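You operate a simulated robot arm through the tools that you are given. There is no shell and no other tool. Be economical: measure what you need, move in short steps, check, and stop when the job is done.

Carry out the task below with a simulated robot arm. There is one attempt and no reset: what you move stays moved.

## Task
Fetch the white remover pad and set it on top of the crushed teal can.

The check looks at the end state, three seconds after you hand in, the way a careful person would. Anything else that was tipped, shoved, dropped, spilled or broken makes it a failure.

## Robot
A 7-joint arm with a two-finger parallel gripper, fixed in place. Base frame: the origin is at the foot of the arm, x ahead of it, y to its left, z up; the work surface is at about z = 740. Readings come in mm, rad, newtons and seconds.
Its first joint turns from -2.897 to 2.897 rad. Payload 4.4 kg.
Tool frame: the origin (TCP) lies between the finger pads and is the grasp point; the fingertips stand 23 mm ahead of it; z points along the fingers, y is the line along which they close. Largest opening 94 mm; finger width 38, thickness 10; the body of the gripper, 54 by 96 mm, starts 39 mm behind the TCP.
Orientation is that of the tool frame in the base frame, as a unit quaternion [w, x, y, z]. With the fingers straight down and closing along the base's y, the tool's x points along the base's -x, its y along +y and its z along -z.

## Interface
- The arm moves only by the tool send_rows. Its argument "moves" is a list of rows, each a list of 7 numbers: the shift along the base's x, y, z in mm, then the turn, a rotation vector about the base's x, y, z in rad, then the finger opening in mm, from 0 to 94. In form: [[dx, dy, dz, wx, wy, wz, fingers], ...]. A call has 1 to 20 rows; each row is the pose to reach, as a shift and turn from the pose commanded when the call began. Rows are played at 5 a second. More than 50 mm and 0.15 rad between two rows, or a gripper value outside its range, and nothing of the call is played. Where a pose cannot be reached the arm comes as near as it can. A force on the tool above 40 N (or 10 N above the force at the start of the call, whichever is more), or a blocked arm, ends the call early, and 0.2 s more pass. Each finger travels about 72 mm/s and halts on what it meets, pressing with about 36 N; the grip force reading is that of the motor and also rises with nothing between the fingers. The clock runs only during rows and for 0.2 s after the last one: add rows that repeat a pose to give the fingers time. The reply holds the time, the measured pose of the TCP, the force on the tool along the base axes, the opening and the grip force, in the units named above and with some noise, and new pictures: "show" is both (left out), scene, wrist or none.
- Cameras (640 x 400 px; columns grow to the right, rows downward): "scene" is fixed at [228.8, -649.4, 1485.2]; the picture's right is [0.83, -0.56, 0.00], its down [-0.27, -0.40, -0.87] and it looks along [0.49, 0.73, -0.49] (base axes); focal length 368 px, centre (320, 200). "wrist" rides on the gripper at [86, 16, -74] in the tool frame; the picture's right is [-0.18, 0.98, 0.00], its down [-0.58, -0.11, -0.81] and it looks along [-0.79, -0.15, 0.59] (tool axes); focal length 243 px, centre (320, 200). There is no depth. A picture from a camera that has moved, and an enlarged one, comes with that camera's place and axes in the base frame and with its lens. The place of the scene camera against the robot may be out by one fixed shift of up to 25 mm in any direction.
- inspect(camera, box): a new picture of the part [left, top, right, bottom] of that camera's present view, enlarged. The clock stands still meanwhile.
- sign_off(): hands the job in; it is judged then, once.

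Go step by step. Nothing tells you positions but the pictures and the camera data: compare them with the known pose of the tool, close in by small moves and look again before you grip or let go. The budget is 90 turns and 170 pictures, counting those below and the enlarged ones. Unless the task says otherwise, let go and move clear before handing in, and close with one line.

The tools are called after ">>>" as a command line: name --pt "numbers of a row" for each row, then --argument value for the rest, lists and objects as JSON in quotes. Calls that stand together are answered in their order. send_rows: Moves the arm, as the interface text tells. Its arguments: {"type":"object","properties":{"moves":{"type":"array","items":{"type":"array","items":{"type":"number"}}},"show":{"type":"string","enum":["both","scene","wrist","none"]}},"required":["moves"]} The other tools are called the same way: inspect (camera, box) takes an enlarged picture of a part of a camera's view; sign_off () hands the job in.

At the start:

```text
time_s: 0.0
tool_pos: [696.4, -174.6, 1003.7]
tool_rot: [0.0, 0.0, 1.0, 0.0]
wrist_force: [-1.0, 0.3, -0.4]
opening: 94.1
grasp_force: 0.1
```

scene: 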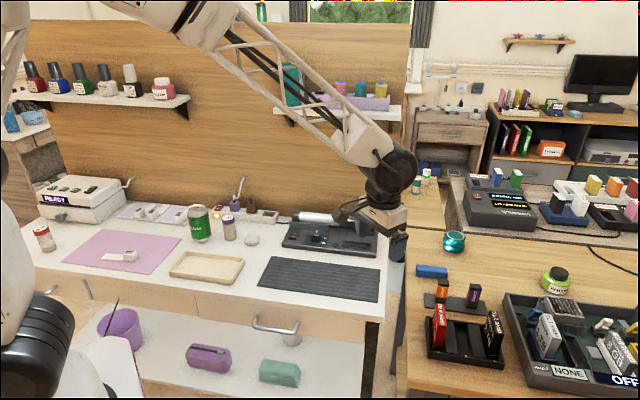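
wrist: 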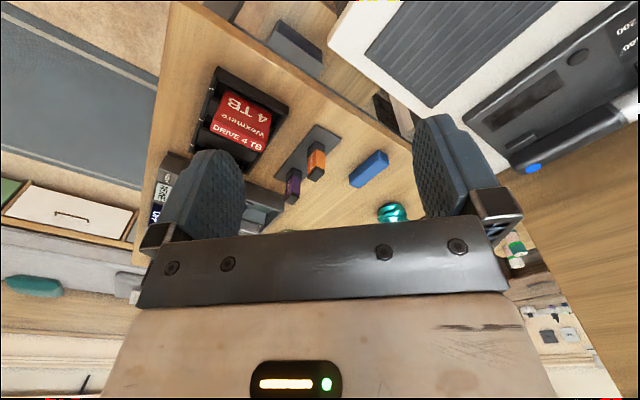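

The teal can looks to be on the right-hand desk near pixel (454,241). I'll enlarge the white bench to find the remover pad.

>>> inspect --camera "scene" --box '[30, 180, 290, 300]'

>>> inspect --camera "scene" --box '[380, 200, 640, 400]'

```text
2.46 times, centred on (160, 240) of scene
camera zoom: at [228.8, -649.4, 1485.2], right [0.83, -0.56, 0.0], down [-0.27, -0.4, -0.87], along [0.49, 0.73, -0.49], focal length 905 px, centre (714, 102)
```

zoom: 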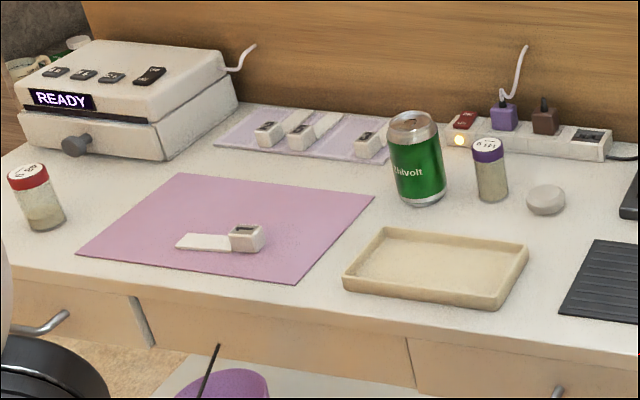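

```text
2.00 times, centred on (510, 300) of scene
camera zoom: at [228.8, -649.4, 1485.2], right [0.83, -0.56, 0.0], down [-0.27, -0.4, -0.87], along [0.49, 0.73, -0.49], focal length 735 px, centre (-60, 0)
```

zoom: 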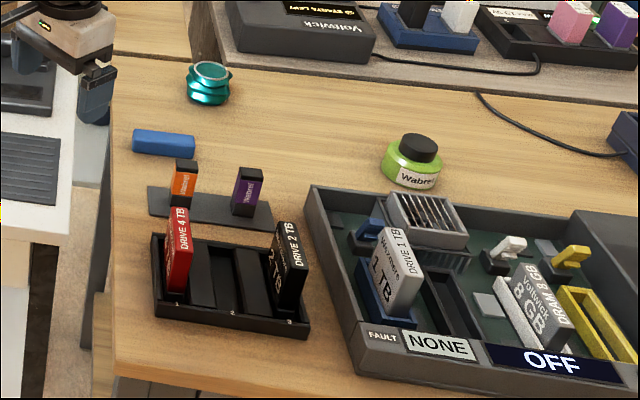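

The remover pad looks like the round white puck near (610, 340), and the crushed can is near (1110, -85), which is far out. I'll move sideways and forward at height to triangulate the can.

>>> send_rows --pt "30 40 0 0 0 0 94" --pt "60 80 0 0 0 0 94" --pt "90 120 0 0 0 0 94" --pt "110 160 0 0 0 0 94" --pt "110 160 0 0 0 0 94"

```text
time_s: 1.2
tool_pos: [806.0, -12.6, 1004.0]
tool_rot: [0.0, -0.001, 1.0, 0.0]
wrist_force: [-0.1, 0.4, -0.2]
opening: 94.1
grasp_force: 0.0
camera wrist: at [719.6, 3.8, 1077.7], right [0.18, 0.98, 0.0], down [0.58, -0.11, 0.81], along [0.79, -0.15, -0.59], focal length 243 px, centre (320, 200)
```

scene: 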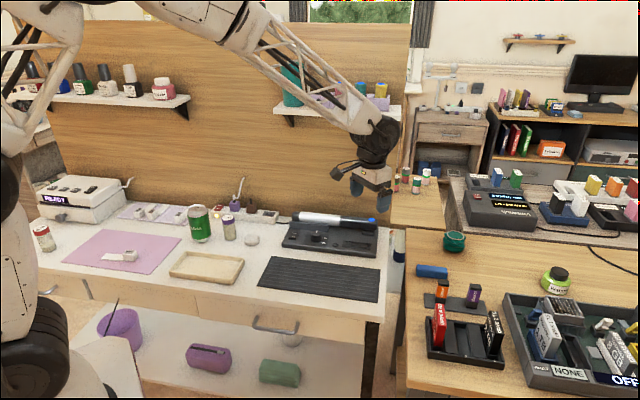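
wrist: 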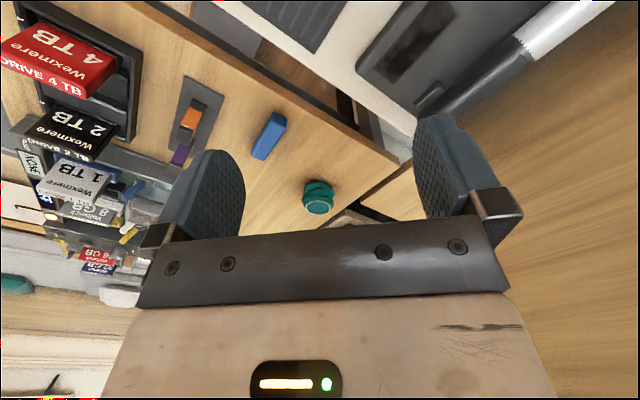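

Triangulating puts the can near (1140, -82), standing about 45 mm tall on the right desk. That's beyond vertical reach, so I'll test at height whether pitching the fingers forward about 45° gets there.

>>> send_rows --pt "37 -9 -10 0 -0.1 0 94" --pt "74 -18 -20 0 -0.2 0 94" --pt "111 -27 -30 0 -0.3 0 94" --pt "148 -36 -40 0 -0.4 0 94" --pt "185 -45 -50 0 -0.5 0 94" --pt "222 -54 -60 0 -0.6 0 94" --pt "259 -63 -70 0 -0.7 0 94" --pt "290 -69 -80 0 -0.785 0 94" --pt "290 -69 -80 0 -0.785 0 94" --pt "290 -69 -80 0 -0.785 0 94"

```text
time_s: 3.4
tool_pos: [1093.7, -83.7, 923.5]
tool_rot: [0.383, 0.0, 0.924, 0.0]
wrist_force: [0.0, 0.9, 1.2]
opening: 93.7
grasp_force: 0.1
camera wrist: at [981.0, -67.6, 915.9], right [0.13, 0.98, 0.13], down [-0.16, -0.11, 0.98], along [0.98, -0.15, 0.14], focal length 243 px, centre (320, 200)
```

scene: 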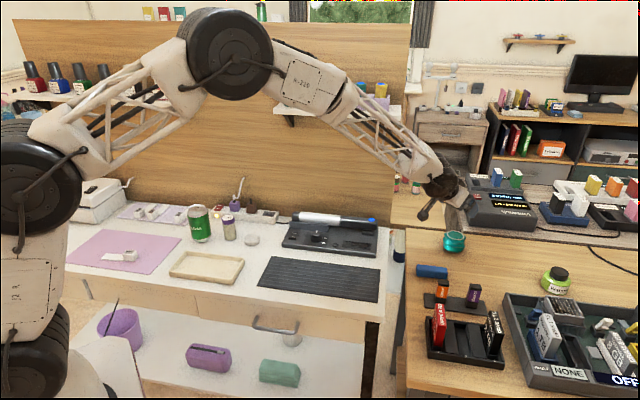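
wrist: 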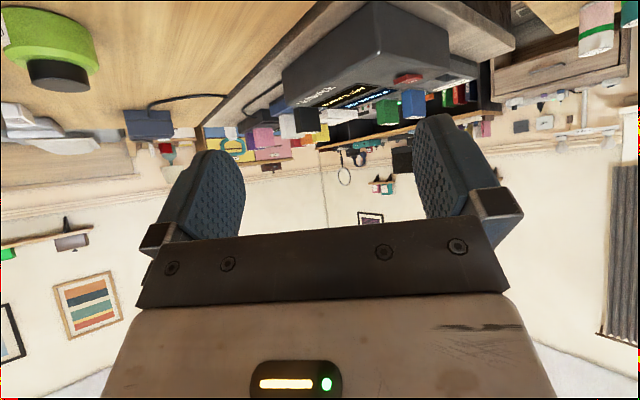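

45° pitch reaches easily. Next I'll see whether a smaller pitch also reaches above the can at z ≈ 860, which would let the wrist camera see it.

>>> send_rows --pt "15 0 -20 0 0 0 94" --pt "30 0 -40 0 0 0 94" --pt "44 0 -60 0 0.1 0 94" --pt "44 0 -60 0 0.2 0 94" --pt "44 0 -60 0 0.3 0 94" --pt "44 0 -60 0 0.3 0 94"

```text
time_s: 4.8
tool_pos: [1140.3, -84.1, 863.3]
tool_rot: [0.239, 0.0, 0.971, 0.0]
wrist_force: [0.5, 0.4, -0.2]
opening: 94.0
grasp_force: 0.0
camera wrist: at [1028.4, -67.5, 889.3], right [0.16, 0.98, 0.09], down [0.14, -0.11, 0.98], along [0.98, -0.15, -0.15], focal length 243 px, centre (320, 200)
```

scene: 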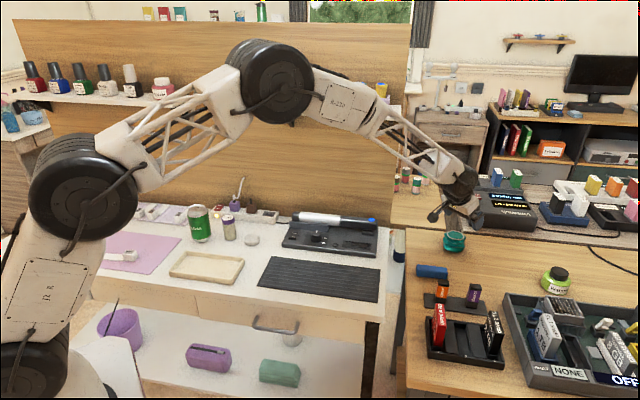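
wrist: 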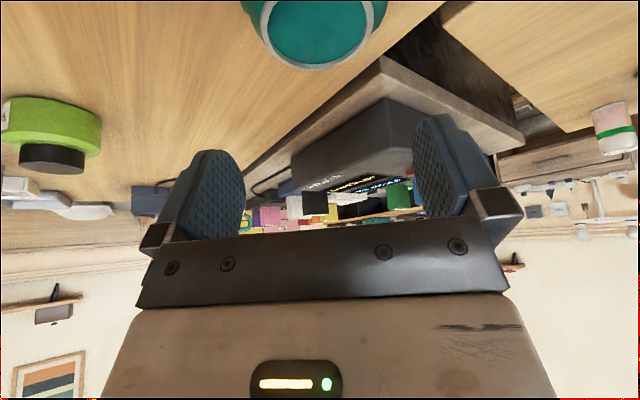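

0.48 rad of pitch is enough, and I can see the can's top rim, centred near (1133, -77) if its top is at 785. I'll back off for a cleaner second view to fix its position and height.

>>> send_rows --pt "-30 0 25 0 0.1 0 94" --pt "-65 0 50 0 0.2 0 94" --pt "-100 0 70 0 0.25 0 94" --pt "-130 0 80 0 0.25 0 94" --pt "-130 0 80 0 0.25 0 94" --show "wrist"

>>> inspect --camera "wrist" --box '[220, 0, 440, 230]'

>>> inspect --camera "scene" --box '[220, 215, 280, 255]'

>>> inspect --camera "scene" --box '[420, 215, 490, 265]'

```text
time_s: 6.0
tool_pos: [1009.2, -85.0, 944.8]
tool_rot: [0.116, 0.0, 0.993, 0.0]
wrist_force: [0.6, -0.2, 0.4]
opening: 93.9
grasp_force: 0.0
camera wrist: at [907.9, -68.1, 997.2], right [0.18, 0.98, 0.04], down [0.38, -0.11, 0.92], along [0.91, -0.15, -0.39], focal length 243 px, centre (320, 200)
```

wrist: 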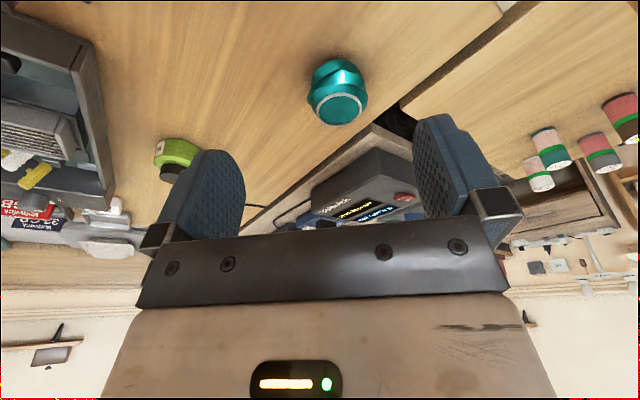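

```text
1.74 times, centred on (330, 115) of wrist
camera zoom: at [907.9, -68.1, 997.2], right [0.18, 0.98, 0.04], down [0.38, -0.11, 0.92], along [0.91, -0.15, -0.39], focal length 422 px, centre (303, 348)
```

zoom: 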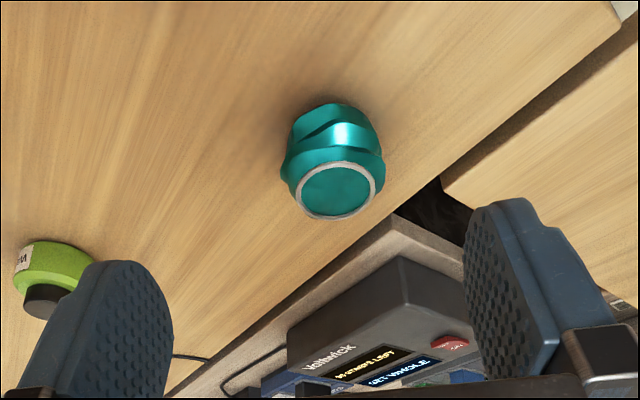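

```text
10.00 times, centred on (250, 235) of scene
camera zoom: at [228.8, -649.4, 1485.2], right [0.83, -0.56, 0.0], down [-0.27, -0.4, -0.87], along [0.49, 0.73, -0.49], focal length 3677 px, centre (1020, -150)
```

zoom: 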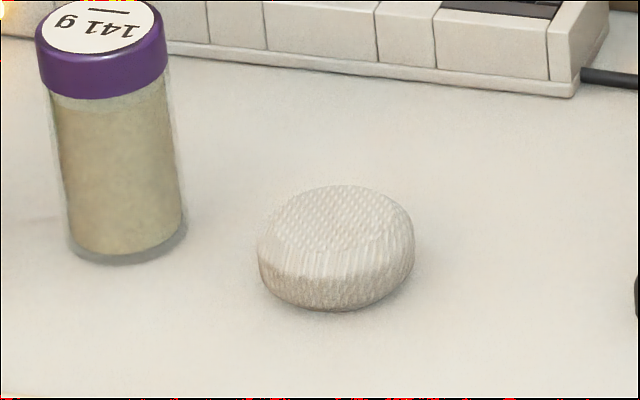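

```text
8.00 times, centred on (455, 240) of scene
camera zoom: at [228.8, -649.4, 1485.2], right [0.83, -0.56, 0.0], down [-0.27, -0.4, -0.87], along [0.49, 0.73, -0.49], focal length 2942 px, centre (-760, -120)
```

zoom: 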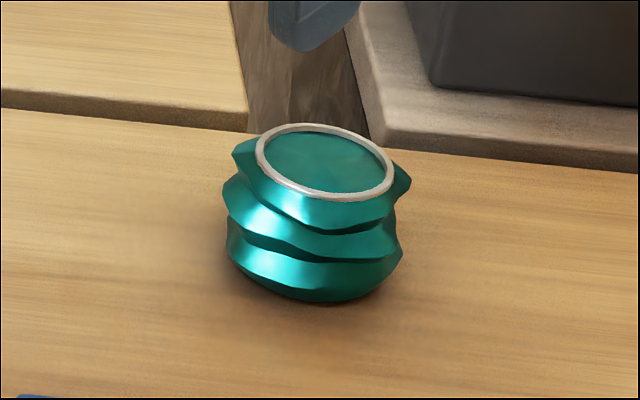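

The can's top centre is near (1134, -77, 785) with a 54 mm rim, and the pad is about 53 mm across and 19 mm thick, next to a jar. I'll grip the pad with the tool yawed 90° and pitched, which keeps the gripper body away from the jar. First I return to vertical over the middle.

>>> send_rows --pt "-45 15 8 0 0.06 0 94" --pt "-90 30 16 0 0.12 0 94" --pt "-135 45 24 0 0.18 0 94" --pt "-180 60 32 0 0.235 0 94" --pt "-225 75 40 0 0.235 0 94" --pt "-270 90 48 0 0.235 0 94" --pt "-315 105 55 0 0.235 0 94" --pt "-360 120 55 0 0.235 0 94" --pt "-360 120 55 0 0.235 0 94" --show "none"

>>> send_rows --pt "-5 10 0 0 0 0.14 94" --pt "-10 20 0 0 0 0.28 94" --pt "-15 30 0 0 0 0.42 94" --pt "-20 40 0 0 0 0.56 94" --pt "-25 50 0 0 0 0.7 94" --pt "-30 60 0 0 0 0.84 94" --pt "-35 70 0 0 0 0.98 94" --pt "-40 80 0 0 0 1.12 94" --pt "-40 90 0 0 0 1.26 94" --pt "-40 100 0 0 0 1.4 94" --pt "-40 100 0 0 0 1.5 94" --pt "-40 100 0 0 0 1.5708 94" --pt "-40 100 0 0 0 1.5708 94"

```text
time_s: 8.0
tool_pos: [649.4, 39.5, 998.8]
tool_rot: [0.0, 0.0, 1.0, 0.0]
wrist_force: [0.4, 0.3, -0.6]
opening: 93.8
grasp_force: 0.1
```

```text
time_s: 10.8
tool_pos: [609.4, 137.1, 996.7]
tool_rot: [0.0, 0.708, -0.706, 0.0]
wrist_force: [1.3, 0.1, 1.0]
opening: 93.9
grasp_force: 0.1
camera wrist: at [593.4, 50.3, 1072.5], right [-0.98, 0.18, 0.0], down [0.11, 0.58, 0.81], along [0.15, 0.79, -0.59], focal length 243 px, centre (320, 200)
```

scene: 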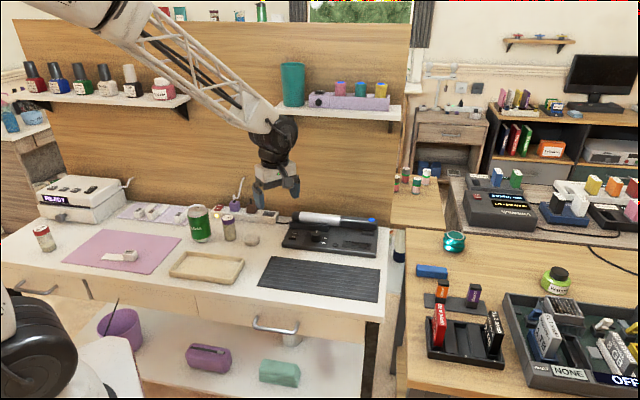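
wrist: 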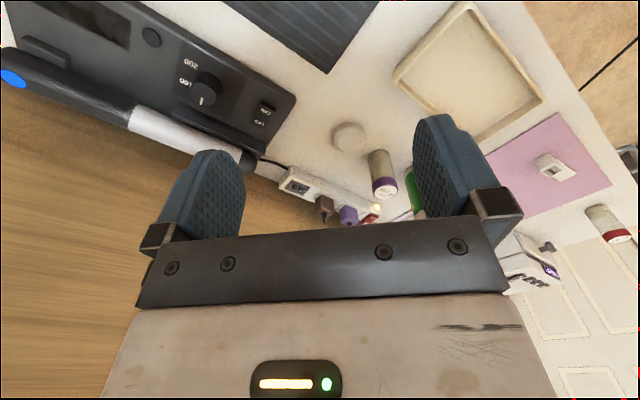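

The wrist camera puts the pad near (595, 315), which agrees with the scene view once its fixed shift is allowed for. I'll pitch to 0.484 rad and move in short of the pad to look again.

>>> send_rows --pt "-4 20 -10 0.1 0 0 94" --pt "-8 40 -25 0.2 0 0 94" --pt "-12 60 -40 0.3 0 0 94" --pt "-14 80 -60 0.4 0 0 94" --pt "-14 110 -80 0.484 0 0 90" --pt "-14 140 -100 0.484 0 0 84" --pt "-14 140 -100 0.484 0 0 80" --pt "-14 140 -100 0.484 0 0 80"

```text
time_s: 12.6
tool_pos: [595.8, 276.5, 898.0]
tool_rot: [0.169, -0.686, 0.687, 0.17]
wrist_force: [0.5, -0.4, -0.8]
opening: 80.0
grasp_force: 0.0
camera wrist: at [579.7, 164.9, 924.1], right [-0.98, 0.16, 0.09], down [0.11, 0.14, 0.98], along [0.15, 0.98, -0.15], focal length 243 px, centre (320, 200)
```

scene: 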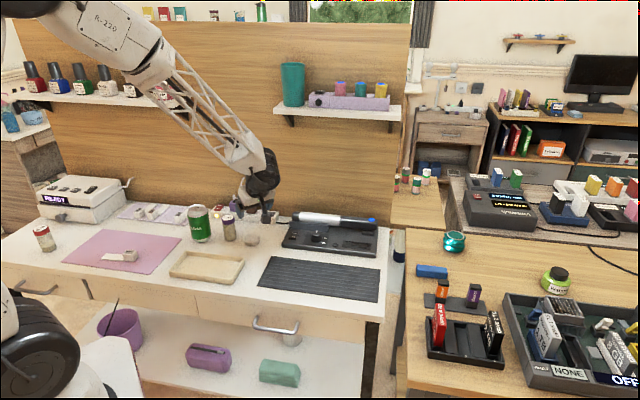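
wrist: 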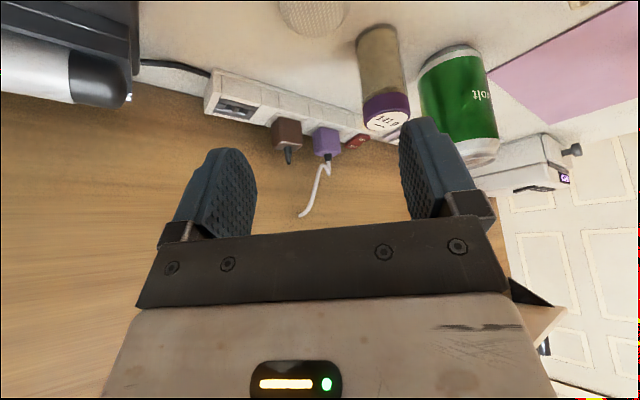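

The pad is cut off at the top edge of the wrist view. I'll back up 60 mm to see it whole at close range and pin its centre.

>>> send_rows --pt "0 -30 0 0 0 0 80" --pt "0 -60 0 0 0 0 80" --pt "0 -60 0 0 0 0 80" --show "none"

>>> inspect --camera "wrist" --box '[220, 0, 420, 125]'

```text
time_s: 13.4
tool_pos: [595.7, 216.2, 898.3]
tool_rot: [-0.169, 0.687, -0.686, -0.169]
wrist_force: [0.4, -0.1, -0.1]
opening: 80.0
grasp_force: 0.2
```

```text
3.20 times, centred on (320, 62) of wrist
camera zoom: at [579.7, 105.0, 923.5], right [-0.98, 0.16, 0.09], down [0.11, 0.14, 0.98], along [0.15, 0.98, -0.15], focal length 776 px, centre (320, 640)
```

zoom: 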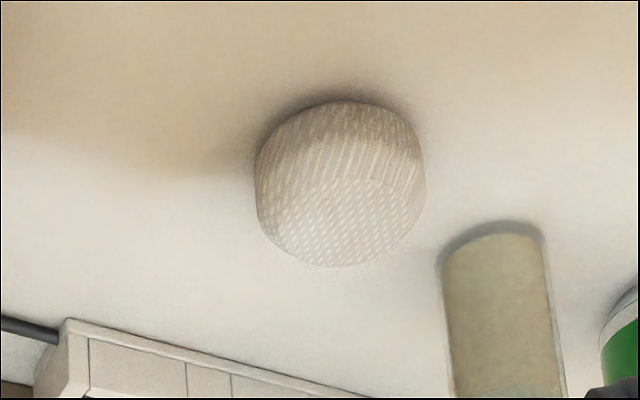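

The pad's centre comes out near (595.5, 320), 53 mm wide. I'll narrow the fingers to 70, move over it and stop about 10 mm above its top to check from the scene camera.

>>> send_rows --pt "0 35 -10 0 0 0 70" --pt "0 70 -20 0 0 0 70" --pt "0 102 -40 0 0 0 70" --pt "0 102 -70 0 0 0 70" --pt "0 102 -98 0 0 0 70" --pt "0 102 -98 0 0 0 70" --show "wrist"

>>> inspect --camera "scene" --box '[200, 185, 300, 255]'

```text
time_s: 14.8
tool_pos: [595.0, 318.3, 799.2]
tool_rot: [0.17, -0.686, 0.687, 0.169]
wrist_force: [-0.2, -1.2, -0.8]
opening: 69.8
grasp_force: 0.1
camera wrist: at [580.4, 207.5, 825.4], right [-0.98, 0.16, 0.09], down [0.11, 0.14, 0.98], along [0.15, 0.98, -0.15], focal length 243 px, centre (320, 200)
```

wrist: 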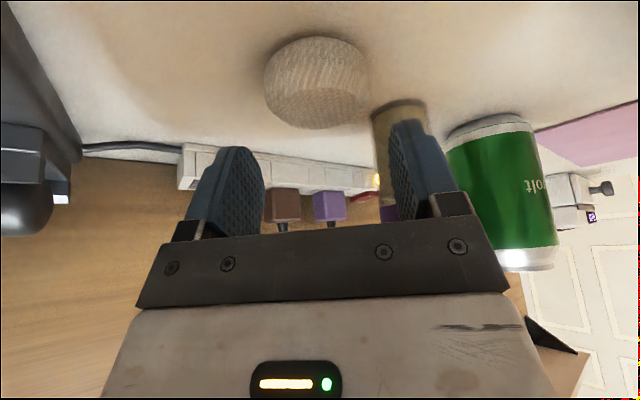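

```text
5.71 times, centred on (250, 220) of scene
camera zoom: at [228.8, -649.4, 1485.2], right [0.83, -0.56, 0.0], down [-0.27, -0.4, -0.87], along [0.49, 0.73, -0.49], focal length 2101 px, centre (720, 86)
```

zoom: 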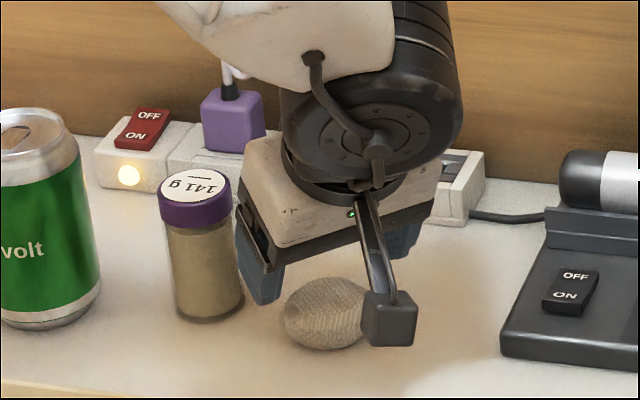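

The pad is centred between the fingers and the left finger clears the jar. I'll go straight down to TCP z ≈ 772 and close.

>>> send_rows --pt "0 -1 -14 0 0 0 70" --pt "0 -1 -22 0 0 0 70" --pt "0 -1 -27 0 0 0 70" --pt "0 -1 -27 0 0 0 70" --show "wrist"

>>> inspect --camera "scene" --box '[200, 185, 300, 255]'

```text
time_s: 15.8
tool_pos: [596.0, 318.2, 772.9]
tool_rot: [0.169, -0.686, 0.687, 0.169]
wrist_force: [0.0, 0.1, 0.6]
opening: 70.1
grasp_force: 0.1
camera wrist: at [580.0, 206.8, 799.1], right [-0.98, 0.16, 0.09], down [0.11, 0.14, 0.98], along [0.15, 0.98, -0.15], focal length 243 px, centre (320, 200)
```

wrist: 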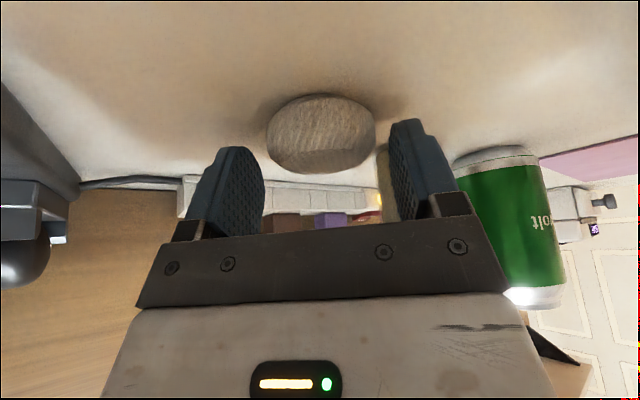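

```text
5.71 times, centred on (250, 220) of scene
camera zoom: at [228.8, -649.4, 1485.2], right [0.83, -0.56, 0.0], down [-0.27, -0.4, -0.87], along [0.49, 0.73, -0.49], focal length 2101 px, centre (720, 86)
```

zoom: 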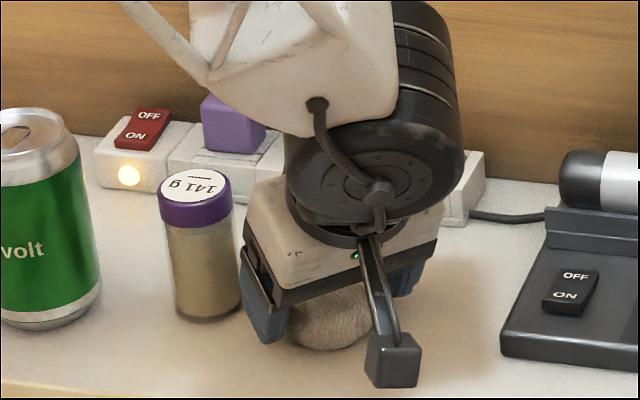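

The fingers straddle the pad at the right height. Closing.

>>> send_rows --pt "0 0 0 0 0 0 58" --pt "0 0 0 0 0 0 50" --pt "0 0 0 0 0 0 46" --pt "0 0 0 0 0 0 44" --pt "0 0 0 0 0 0 44" --show "wrist"

>>> inspect --camera "scene" --box '[200, 185, 300, 255]'

```text
time_s: 17.0
tool_pos: [595.7, 317.6, 773.6]
tool_rot: [-0.169, 0.687, -0.687, -0.169]
wrist_force: [-0.9, 0.0, 0.1]
opening: 47.8
grasp_force: 36.1
camera wrist: at [580.0, 206.8, 799.2], right [-0.98, 0.16, 0.09], down [0.11, 0.14, 0.98], along [0.15, 0.98, -0.15], focal length 243 px, centre (320, 200)
```

wrist: 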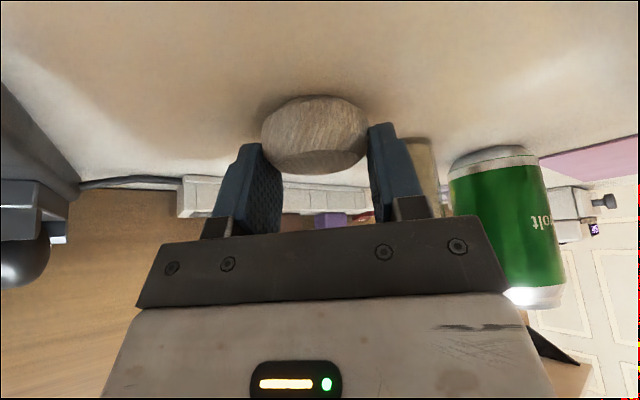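

```text
5.71 times, centred on (250, 220) of scene
camera zoom: at [228.8, -649.4, 1485.2], right [0.83, -0.56, 0.0], down [-0.27, -0.4, -0.87], along [0.49, 0.73, -0.49], focal length 2101 px, centre (720, 86)
```

zoom: 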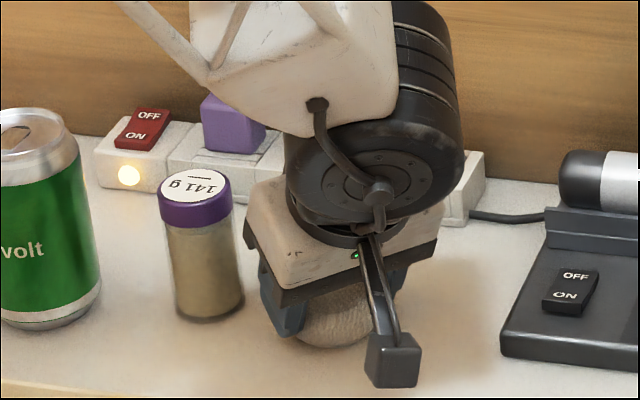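

The grip reads 36 N at 48 mm opening. I'll lift slowly and check that the pad comes up level.

>>> send_rows --pt "0 0 5 0 0 0 44" --pt "0 0 15 0 0 0 44" --pt "0 -5 35 0 0 0 44" --pt "0 -10 55 0 0 0 44" --pt "0 -10 55 0 0 0 44" --show "wrist"

>>> inspect --camera "scene" --box '[200, 165, 300, 255]'

```text
time_s: 18.2
tool_pos: [596.6, 307.6, 827.3]
tool_rot: [-0.169, 0.687, -0.686, -0.17]
wrist_force: [0.3, 0.1, -0.7]
opening: 47.4
grasp_force: 36.2
camera wrist: at [579.9, 196.5, 854.1], right [-0.98, 0.16, 0.09], down [0.11, 0.14, 0.98], along [0.15, 0.98, -0.15], focal length 243 px, centre (320, 200)
```

wrist: 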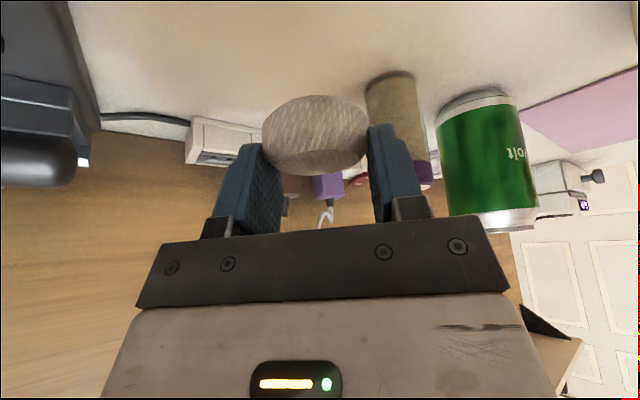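

```text
4.44 times, centred on (250, 210) of scene
camera zoom: at [228.8, -649.4, 1485.2], right [0.83, -0.56, 0.0], down [-0.27, -0.4, -0.87], along [0.49, 0.73, -0.49], focal length 1634 px, centre (631, 156)
```

zoom: 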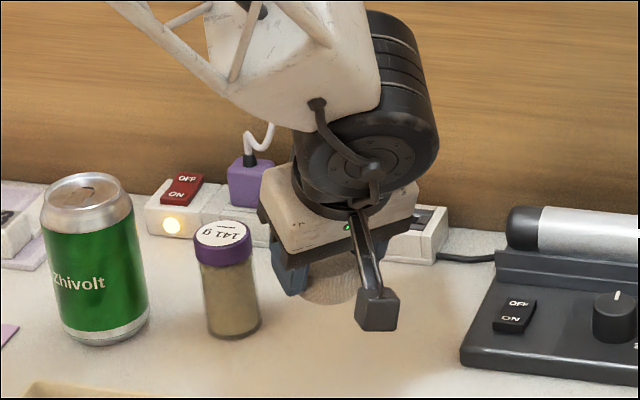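

The pad is up and held, with the neighbours untouched. Next I'll rise, pull back and unwind the yaw, turning only about the vertical so the pad stays level.

>>> send_rows --pt "0 -5 35 0 0 0 44" --pt "0 -15 70 0 0 0 44" --pt "0 -35 105 0 0 0 44" --pt "0 -60 135 0 0 0 44" --pt "10 -85 160 0 0 -0.1 44" --pt "20 -110 170 0 0 -0.22 44" --pt "35 -135 170 0 0 -0.34 44" --pt "50 -160 170 0 0 -0.46 44" --pt "65 -185 170 0 0 -0.58 44" --pt "80 -210 170 0 0 -0.7 44" --pt "100 -235 170 0 0 -0.82 44" --pt "120 -260 170 0 0 -0.94 44" --pt "145 -285 170 0 0 -1.06 44" --pt "170 -305 170 0 0 -1.18 44" --pt "200 -320 170 0 0 -1.3 44" --pt "230 -335 170 0 0 -1.42 44" --pt "260 -350 170 0 0 -1.5 44" --pt "290 -365 170 0 0 -1.5708 44" --pt "310 -384 165 0 0 -1.5708 44" --pt "310 -384 165 0 0 -1.5708 44"

```text
time_s: 22.4
tool_pos: [906.9, -77.1, 989.8]
tool_rot: [0.239, 0.001, 0.971, 0.0]
wrist_force: [-0.3, -0.3, -0.2]
opening: 47.9
grasp_force: 35.7
camera wrist: at [795.8, -60.6, 1016.2], right [0.16, 0.98, 0.09], down [0.14, -0.11, 0.98], along [0.98, -0.15, -0.15], focal length 243 px, centre (320, 200)
```

scene: 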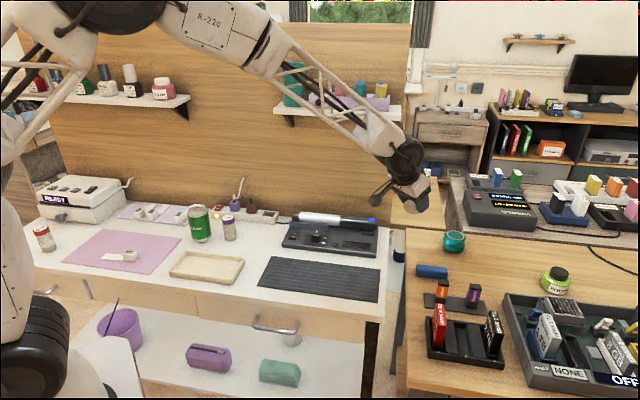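
wrist: 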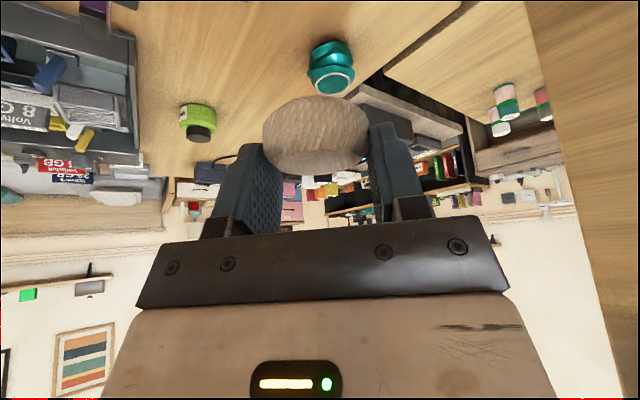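

The pad is held level, and the can re-measures at (1134, -77). I'll move over it with about 25 mm of clearance.

>>> send_rows --pt "40 0 -10 0 0 0 44" --pt "80 0 -30 0 0 0 44" --pt "120 0 -55 0 0 0 44" --pt "160 0 -80 0 0 0 44" --pt "195 0 -105 0 0 0 44" --pt "227 0 -130 0 0 0 44" --pt "227 0 -140 0 0 0 44" --pt "227 0 -140 0 0 0 44" --show "wrist"

>>> inspect --camera "scene" --box '[400, 180, 510, 260]'

```text
time_s: 24.2
tool_pos: [1133.8, -74.4, 851.9]
tool_rot: [0.24, 0.0, 0.971, 0.0]
wrist_force: [0.2, -0.8, 0.6]
opening: 47.9
grasp_force: 36.1
camera wrist: at [1022.4, -57.6, 878.4], right [0.16, 0.98, 0.09], down [0.14, -0.11, 0.98], along [0.98, -0.15, -0.15], focal length 243 px, centre (320, 200)
```

wrist: 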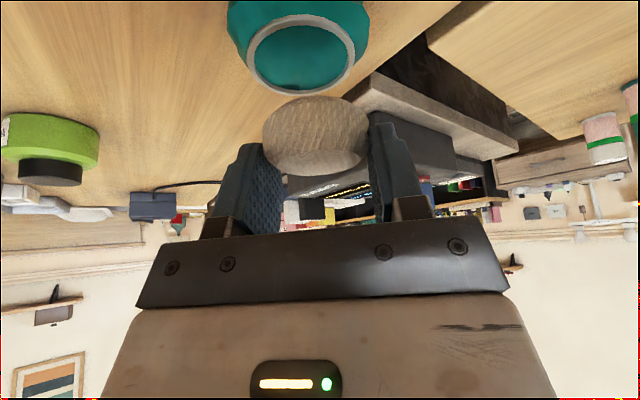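

```text
5.00 times, centred on (455, 220) of scene
camera zoom: at [228.8, -649.4, 1485.2], right [0.83, -0.56, 0.0], down [-0.27, -0.4, -0.87], along [0.49, 0.73, -0.49], focal length 1839 px, centre (-355, 100)
```

zoom: 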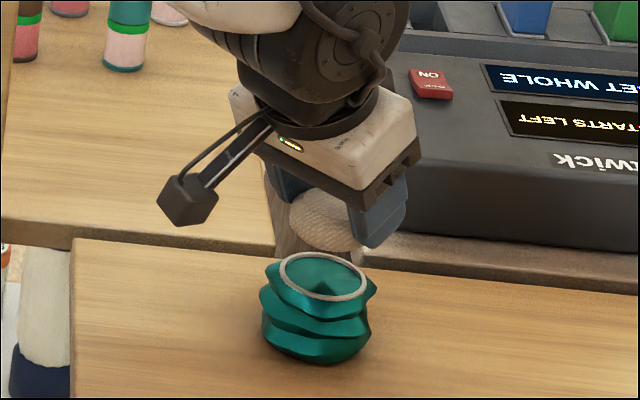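

Pad and can line up to within 2–3 mm. I'll correct that and come down to just above the rim.

>>> send_rows --pt "-1 -2 0 0 0 0 44" --pt "-1 -2 -10 0 0 0 44" --pt "-1 -2 -20 0 0 0 44" --pt "-1 -2 -26 0 0 0 44" --pt "-1 -2 -26 0 0 0 44" --show "wrist"

>>> inspect --camera "scene" --box '[420, 200, 490, 260]'

```text
time_s: 25.4
tool_pos: [1131.6, -78.7, 826.6]
tool_rot: [0.24, 0.0, 0.971, 0.0]
wrist_force: [-0.1, -0.2, -0.2]
opening: 48.6
grasp_force: 35.7
camera wrist: at [1020.6, -61.5, 852.6], right [0.16, 0.98, 0.09], down [0.14, -0.11, 0.98], along [0.98, -0.15, -0.15], focal length 243 px, centre (320, 200)
```

wrist: 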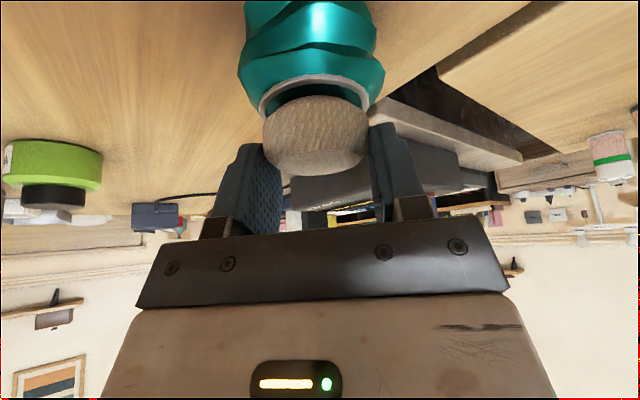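

```text
6.67 times, centred on (455, 230) of scene
camera zoom: at [228.8, -649.4, 1485.2], right [0.83, -0.56, 0.0], down [-0.27, -0.4, -0.87], along [0.49, 0.73, -0.49], focal length 2452 px, centre (-580, 0)
```

zoom: 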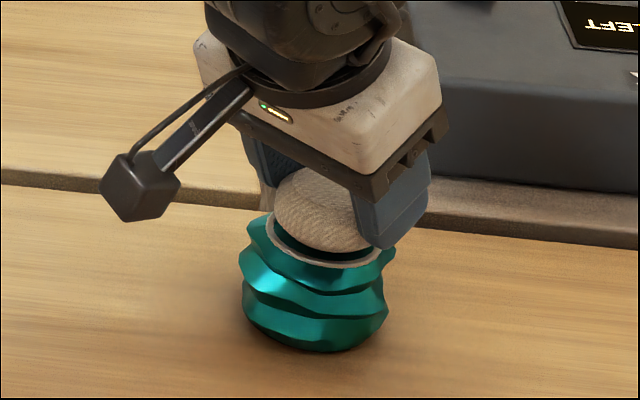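

Well aligned sideways, with a few millimetres left. I'll inch down and watch the force.

>>> send_rows --pt "0 0 -2 0 0 0 44" --pt "0 0 -4 0 0 0 44" --pt "0 0 -5 0 0 0 44" --pt "0 0 -5 0 0 0 44" --show "none"

>>> inspect --camera "wrist" --box '[220, 40, 420, 200]'

>>> inspect --camera "scene" --box '[430, 210, 480, 255]'

```text
time_s: 26.4
tool_pos: [1133.1, -78.0, 824.9]
tool_rot: [0.242, -0.001, 0.97, 0.0]
wrist_force: [1.3, 1.5, 25.3]
opening: 48.5
grasp_force: 36.2
```

```text
2.50 times, centred on (320, 120) of wrist
camera zoom: at [1021.5, -61.7, 849.7], right [0.16, 0.98, 0.09], down [0.14, -0.11, 0.98], along [0.98, -0.15, -0.15], focal length 606 px, centre (320, 400)
```

zoom: 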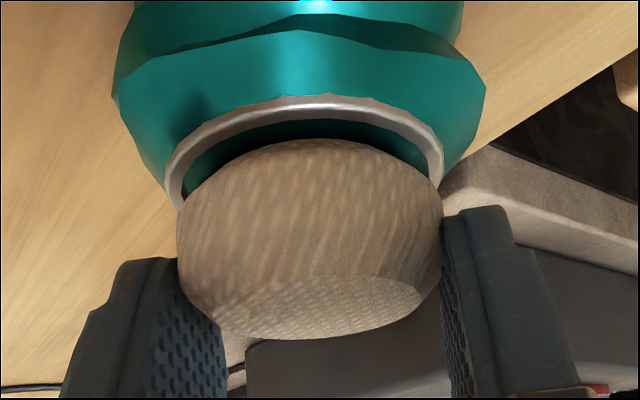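

```text
8.89 times, centred on (455, 232) of scene
camera zoom: at [228.8, -649.4, 1485.2], right [0.83, -0.56, 0.0], down [-0.27, -0.4, -0.87], along [0.49, 0.73, -0.49], focal length 3269 px, centre (-880, -89)
```

zoom: 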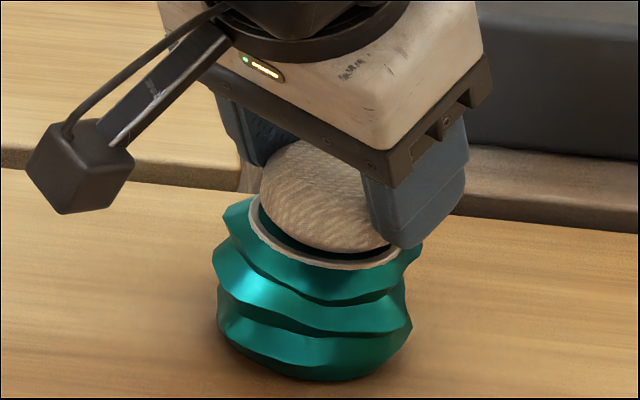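

The pad touches the can top at about TCP z 826 with 25 N, and the fingertips clear the rim. It sits 3–4 mm too far forward, so I'll lift, shift back and set it down more lightly.

>>> send_rows --pt "0 0 5 0 0 0 44" --pt "0 0 10 0 0 0 44" --pt "-4 0 10 0 0 0 44" --pt "-4 0 7 0 0 0 44" --pt "-4 0 4 0 0 0 44" --pt "-4 0 4 0 0 0 44" --show "none"

>>> inspect --camera "wrist" --box '[220, 40, 420, 200]'

>>> inspect --camera "scene" --box '[430, 210, 480, 255]'

```text
time_s: 27.8
tool_pos: [1128.3, -78.0, 825.6]
tool_rot: [0.239, -0.001, 0.971, 0.0]
wrist_force: [-0.1, -0.3, -0.6]
opening: 48.8
grasp_force: 36.0
```

```text
2.50 times, centred on (320, 120) of wrist
camera zoom: at [1016.9, -61.1, 851.5], right [0.16, 0.98, 0.09], down [0.14, -0.11, 0.98], along [0.98, -0.15, -0.15], focal length 606 px, centre (320, 400)
```

zoom: 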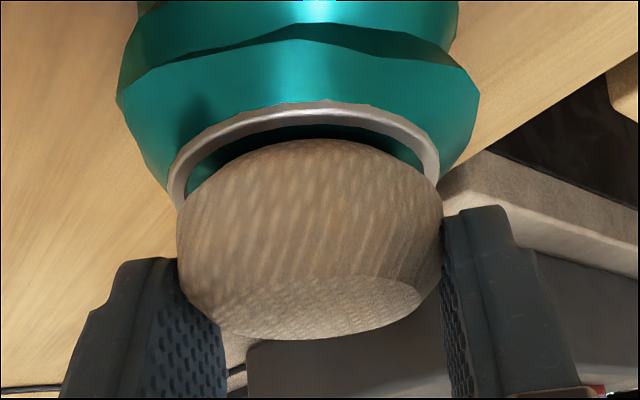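

```text
8.89 times, centred on (455, 232) of scene
camera zoom: at [228.8, -649.4, 1485.2], right [0.83, -0.56, 0.0], down [-0.27, -0.4, -0.87], along [0.49, 0.73, -0.49], focal length 3269 px, centre (-880, -89)
```

zoom: 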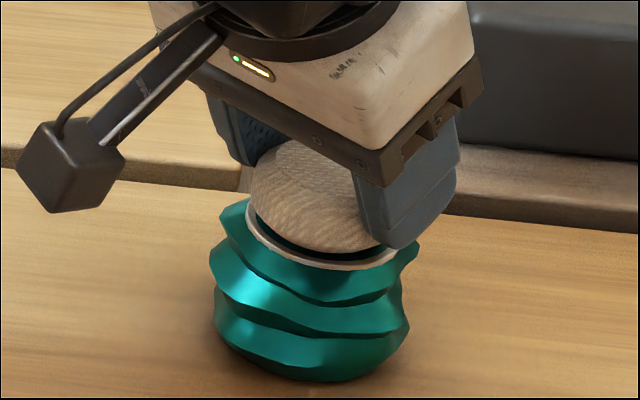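

The scene view now shows pad and rim concentric to about 1 mm, with no contact force yet. I'll lower by small amounts to light contact.

>>> send_rows --pt "0 0 -1 0 0 0 44" --pt "0 0 -2 0 0 0 44" --pt "0 0 -2 0 0 0 44" --show "none"

```text
time_s: 28.6
tool_pos: [1127.7, -78.9, 825.4]
tool_rot: [0.24, 0.001, 0.971, -0.001]
wrist_force: [0.4, 0.0, 3.5]
opening: 48.4
grasp_force: 35.7
```

Light contact at 3.5 N. I'll press half a millimetre more to seat it, then open gently.

>>> send_rows --pt "0 0 -0.7 0 0 0 44" --pt "0 0 -0.7 0 0 0 48" --pt "0 0 -0.7 0 0 0 52" --pt "0 0 -0.7 0 0 0 58" --pt "0 0 -0.7 0 0 0 66" --pt "0 0 -0.7 0 0 0 72" --pt "0 0 -0.7 0 0 0 72" --show "wrist"

>>> inspect --camera "scene" --box '[430, 210, 480, 255]'

```text
time_s: 30.2
tool_pos: [1127.9, -78.5, 822.3]
tool_rot: [0.239, 0.0, 0.971, 0.001]
wrist_force: [0.3, 0.0, -0.8]
opening: 72.2
grasp_force: 0.0
camera wrist: at [1016.3, -61.3, 849.5], right [0.16, 0.98, 0.09], down [0.14, -0.11, 0.98], along [0.98, -0.15, -0.15], focal length 243 px, centre (320, 200)
```

wrist: 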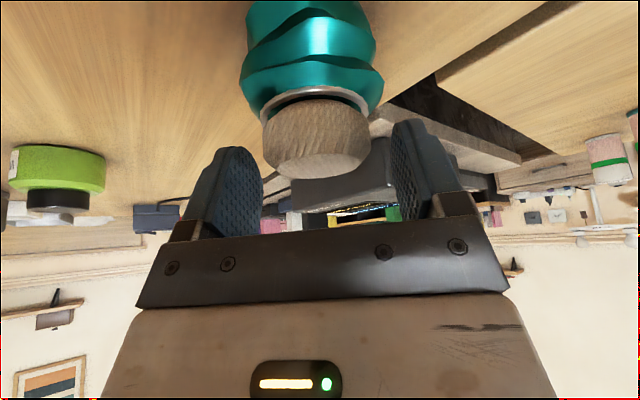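

```text
8.89 times, centred on (455, 232) of scene
camera zoom: at [228.8, -649.4, 1485.2], right [0.83, -0.56, 0.0], down [-0.27, -0.4, -0.87], along [0.49, 0.73, -0.49], focal length 3269 px, centre (-880, -89)
```

zoom: 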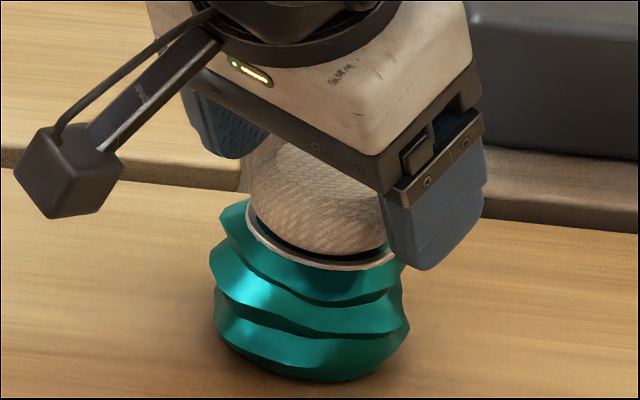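

The pad is released and resting on the can. I'll rise straight up, then back off and inspect.

>>> send_rows --pt "0 0 8 0 0 0 74" --pt "0 0 20 0 0 0 78" --pt "0 0 45 0 0 0 80" --pt "-10 0 80 0 0 0 80" --pt "-45 0 105 0 0 0 80" --pt "-90 0 125 0 0 0 80" --pt "-130 0 130 0 0 0 80" --pt "-130 0 130 0 0 0 80"

>>> inspect --camera "scene" --box '[430, 210, 480, 255]'

>>> inspect --camera "wrist" --box '[240, 0, 420, 120]'

```text
time_s: 32.0
tool_pos: [997.0, -75.7, 950.4]
tool_rot: [0.24, 0.0, 0.971, 0.0]
wrist_force: [0.0, -0.9, 0.3]
opening: 80.1
grasp_force: 0.1
camera wrist: at [886.4, -60.6, 976.8], right [0.16, 0.98, 0.09], down [0.14, -0.11, 0.98], along [0.98, -0.15, -0.15], focal length 243 px, centre (320, 200)
```

scene: 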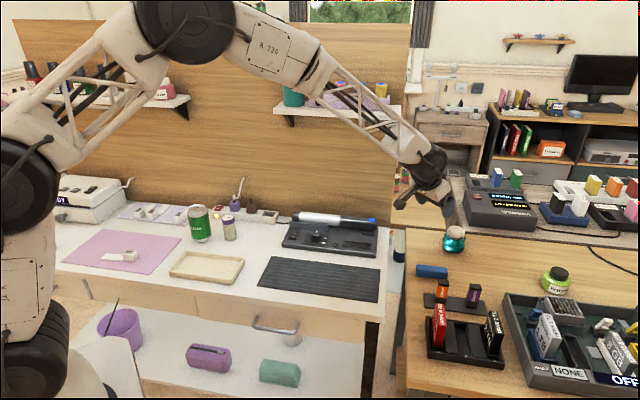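
wrist: 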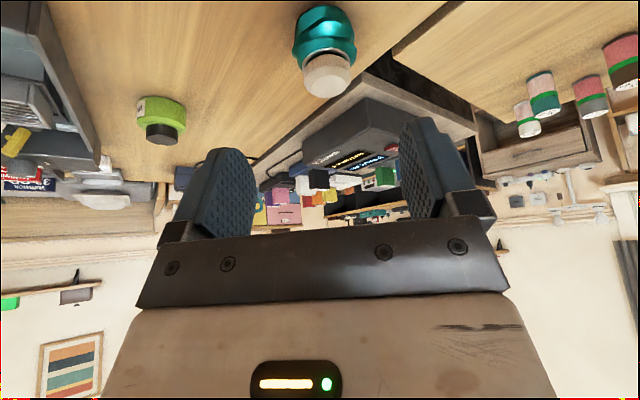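

```text
8.89 times, centred on (455, 232) of scene
camera zoom: at [228.8, -649.4, 1485.2], right [0.83, -0.56, 0.0], down [-0.27, -0.4, -0.87], along [0.49, 0.73, -0.49], focal length 3269 px, centre (-880, -89)
```

zoom: 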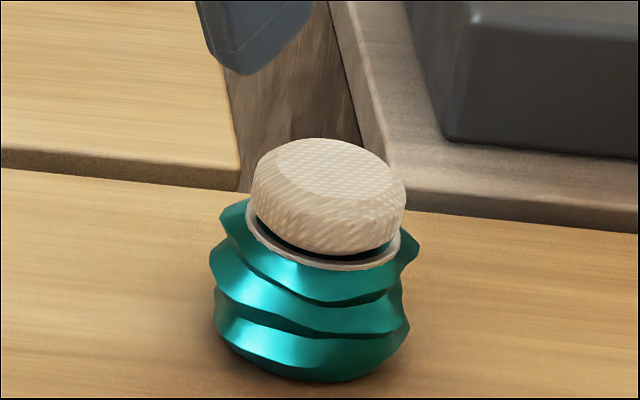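

```text
3.33 times, centred on (330, 60) of wrist
camera zoom: at [886.4, -60.6, 976.8], right [0.16, 0.98, 0.09], down [0.14, -0.11, 0.98], along [0.98, -0.15, -0.15], focal length 809 px, centre (287, 667)
```

zoom: 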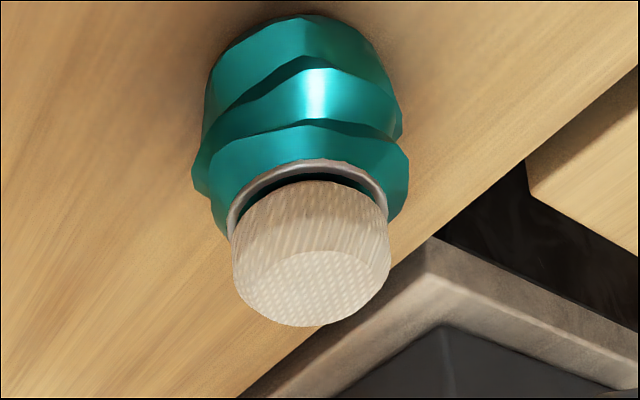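

The pad rests centred on the can's rim and is stable, the other items look undisturbed, and the gripper is clear, so I'm handing in.

>>> sign_off

```text
The job is handed in.
```

The white remover pad is now resting on top of the crushed teal can; nothing else looks disturbed in the final pictures.
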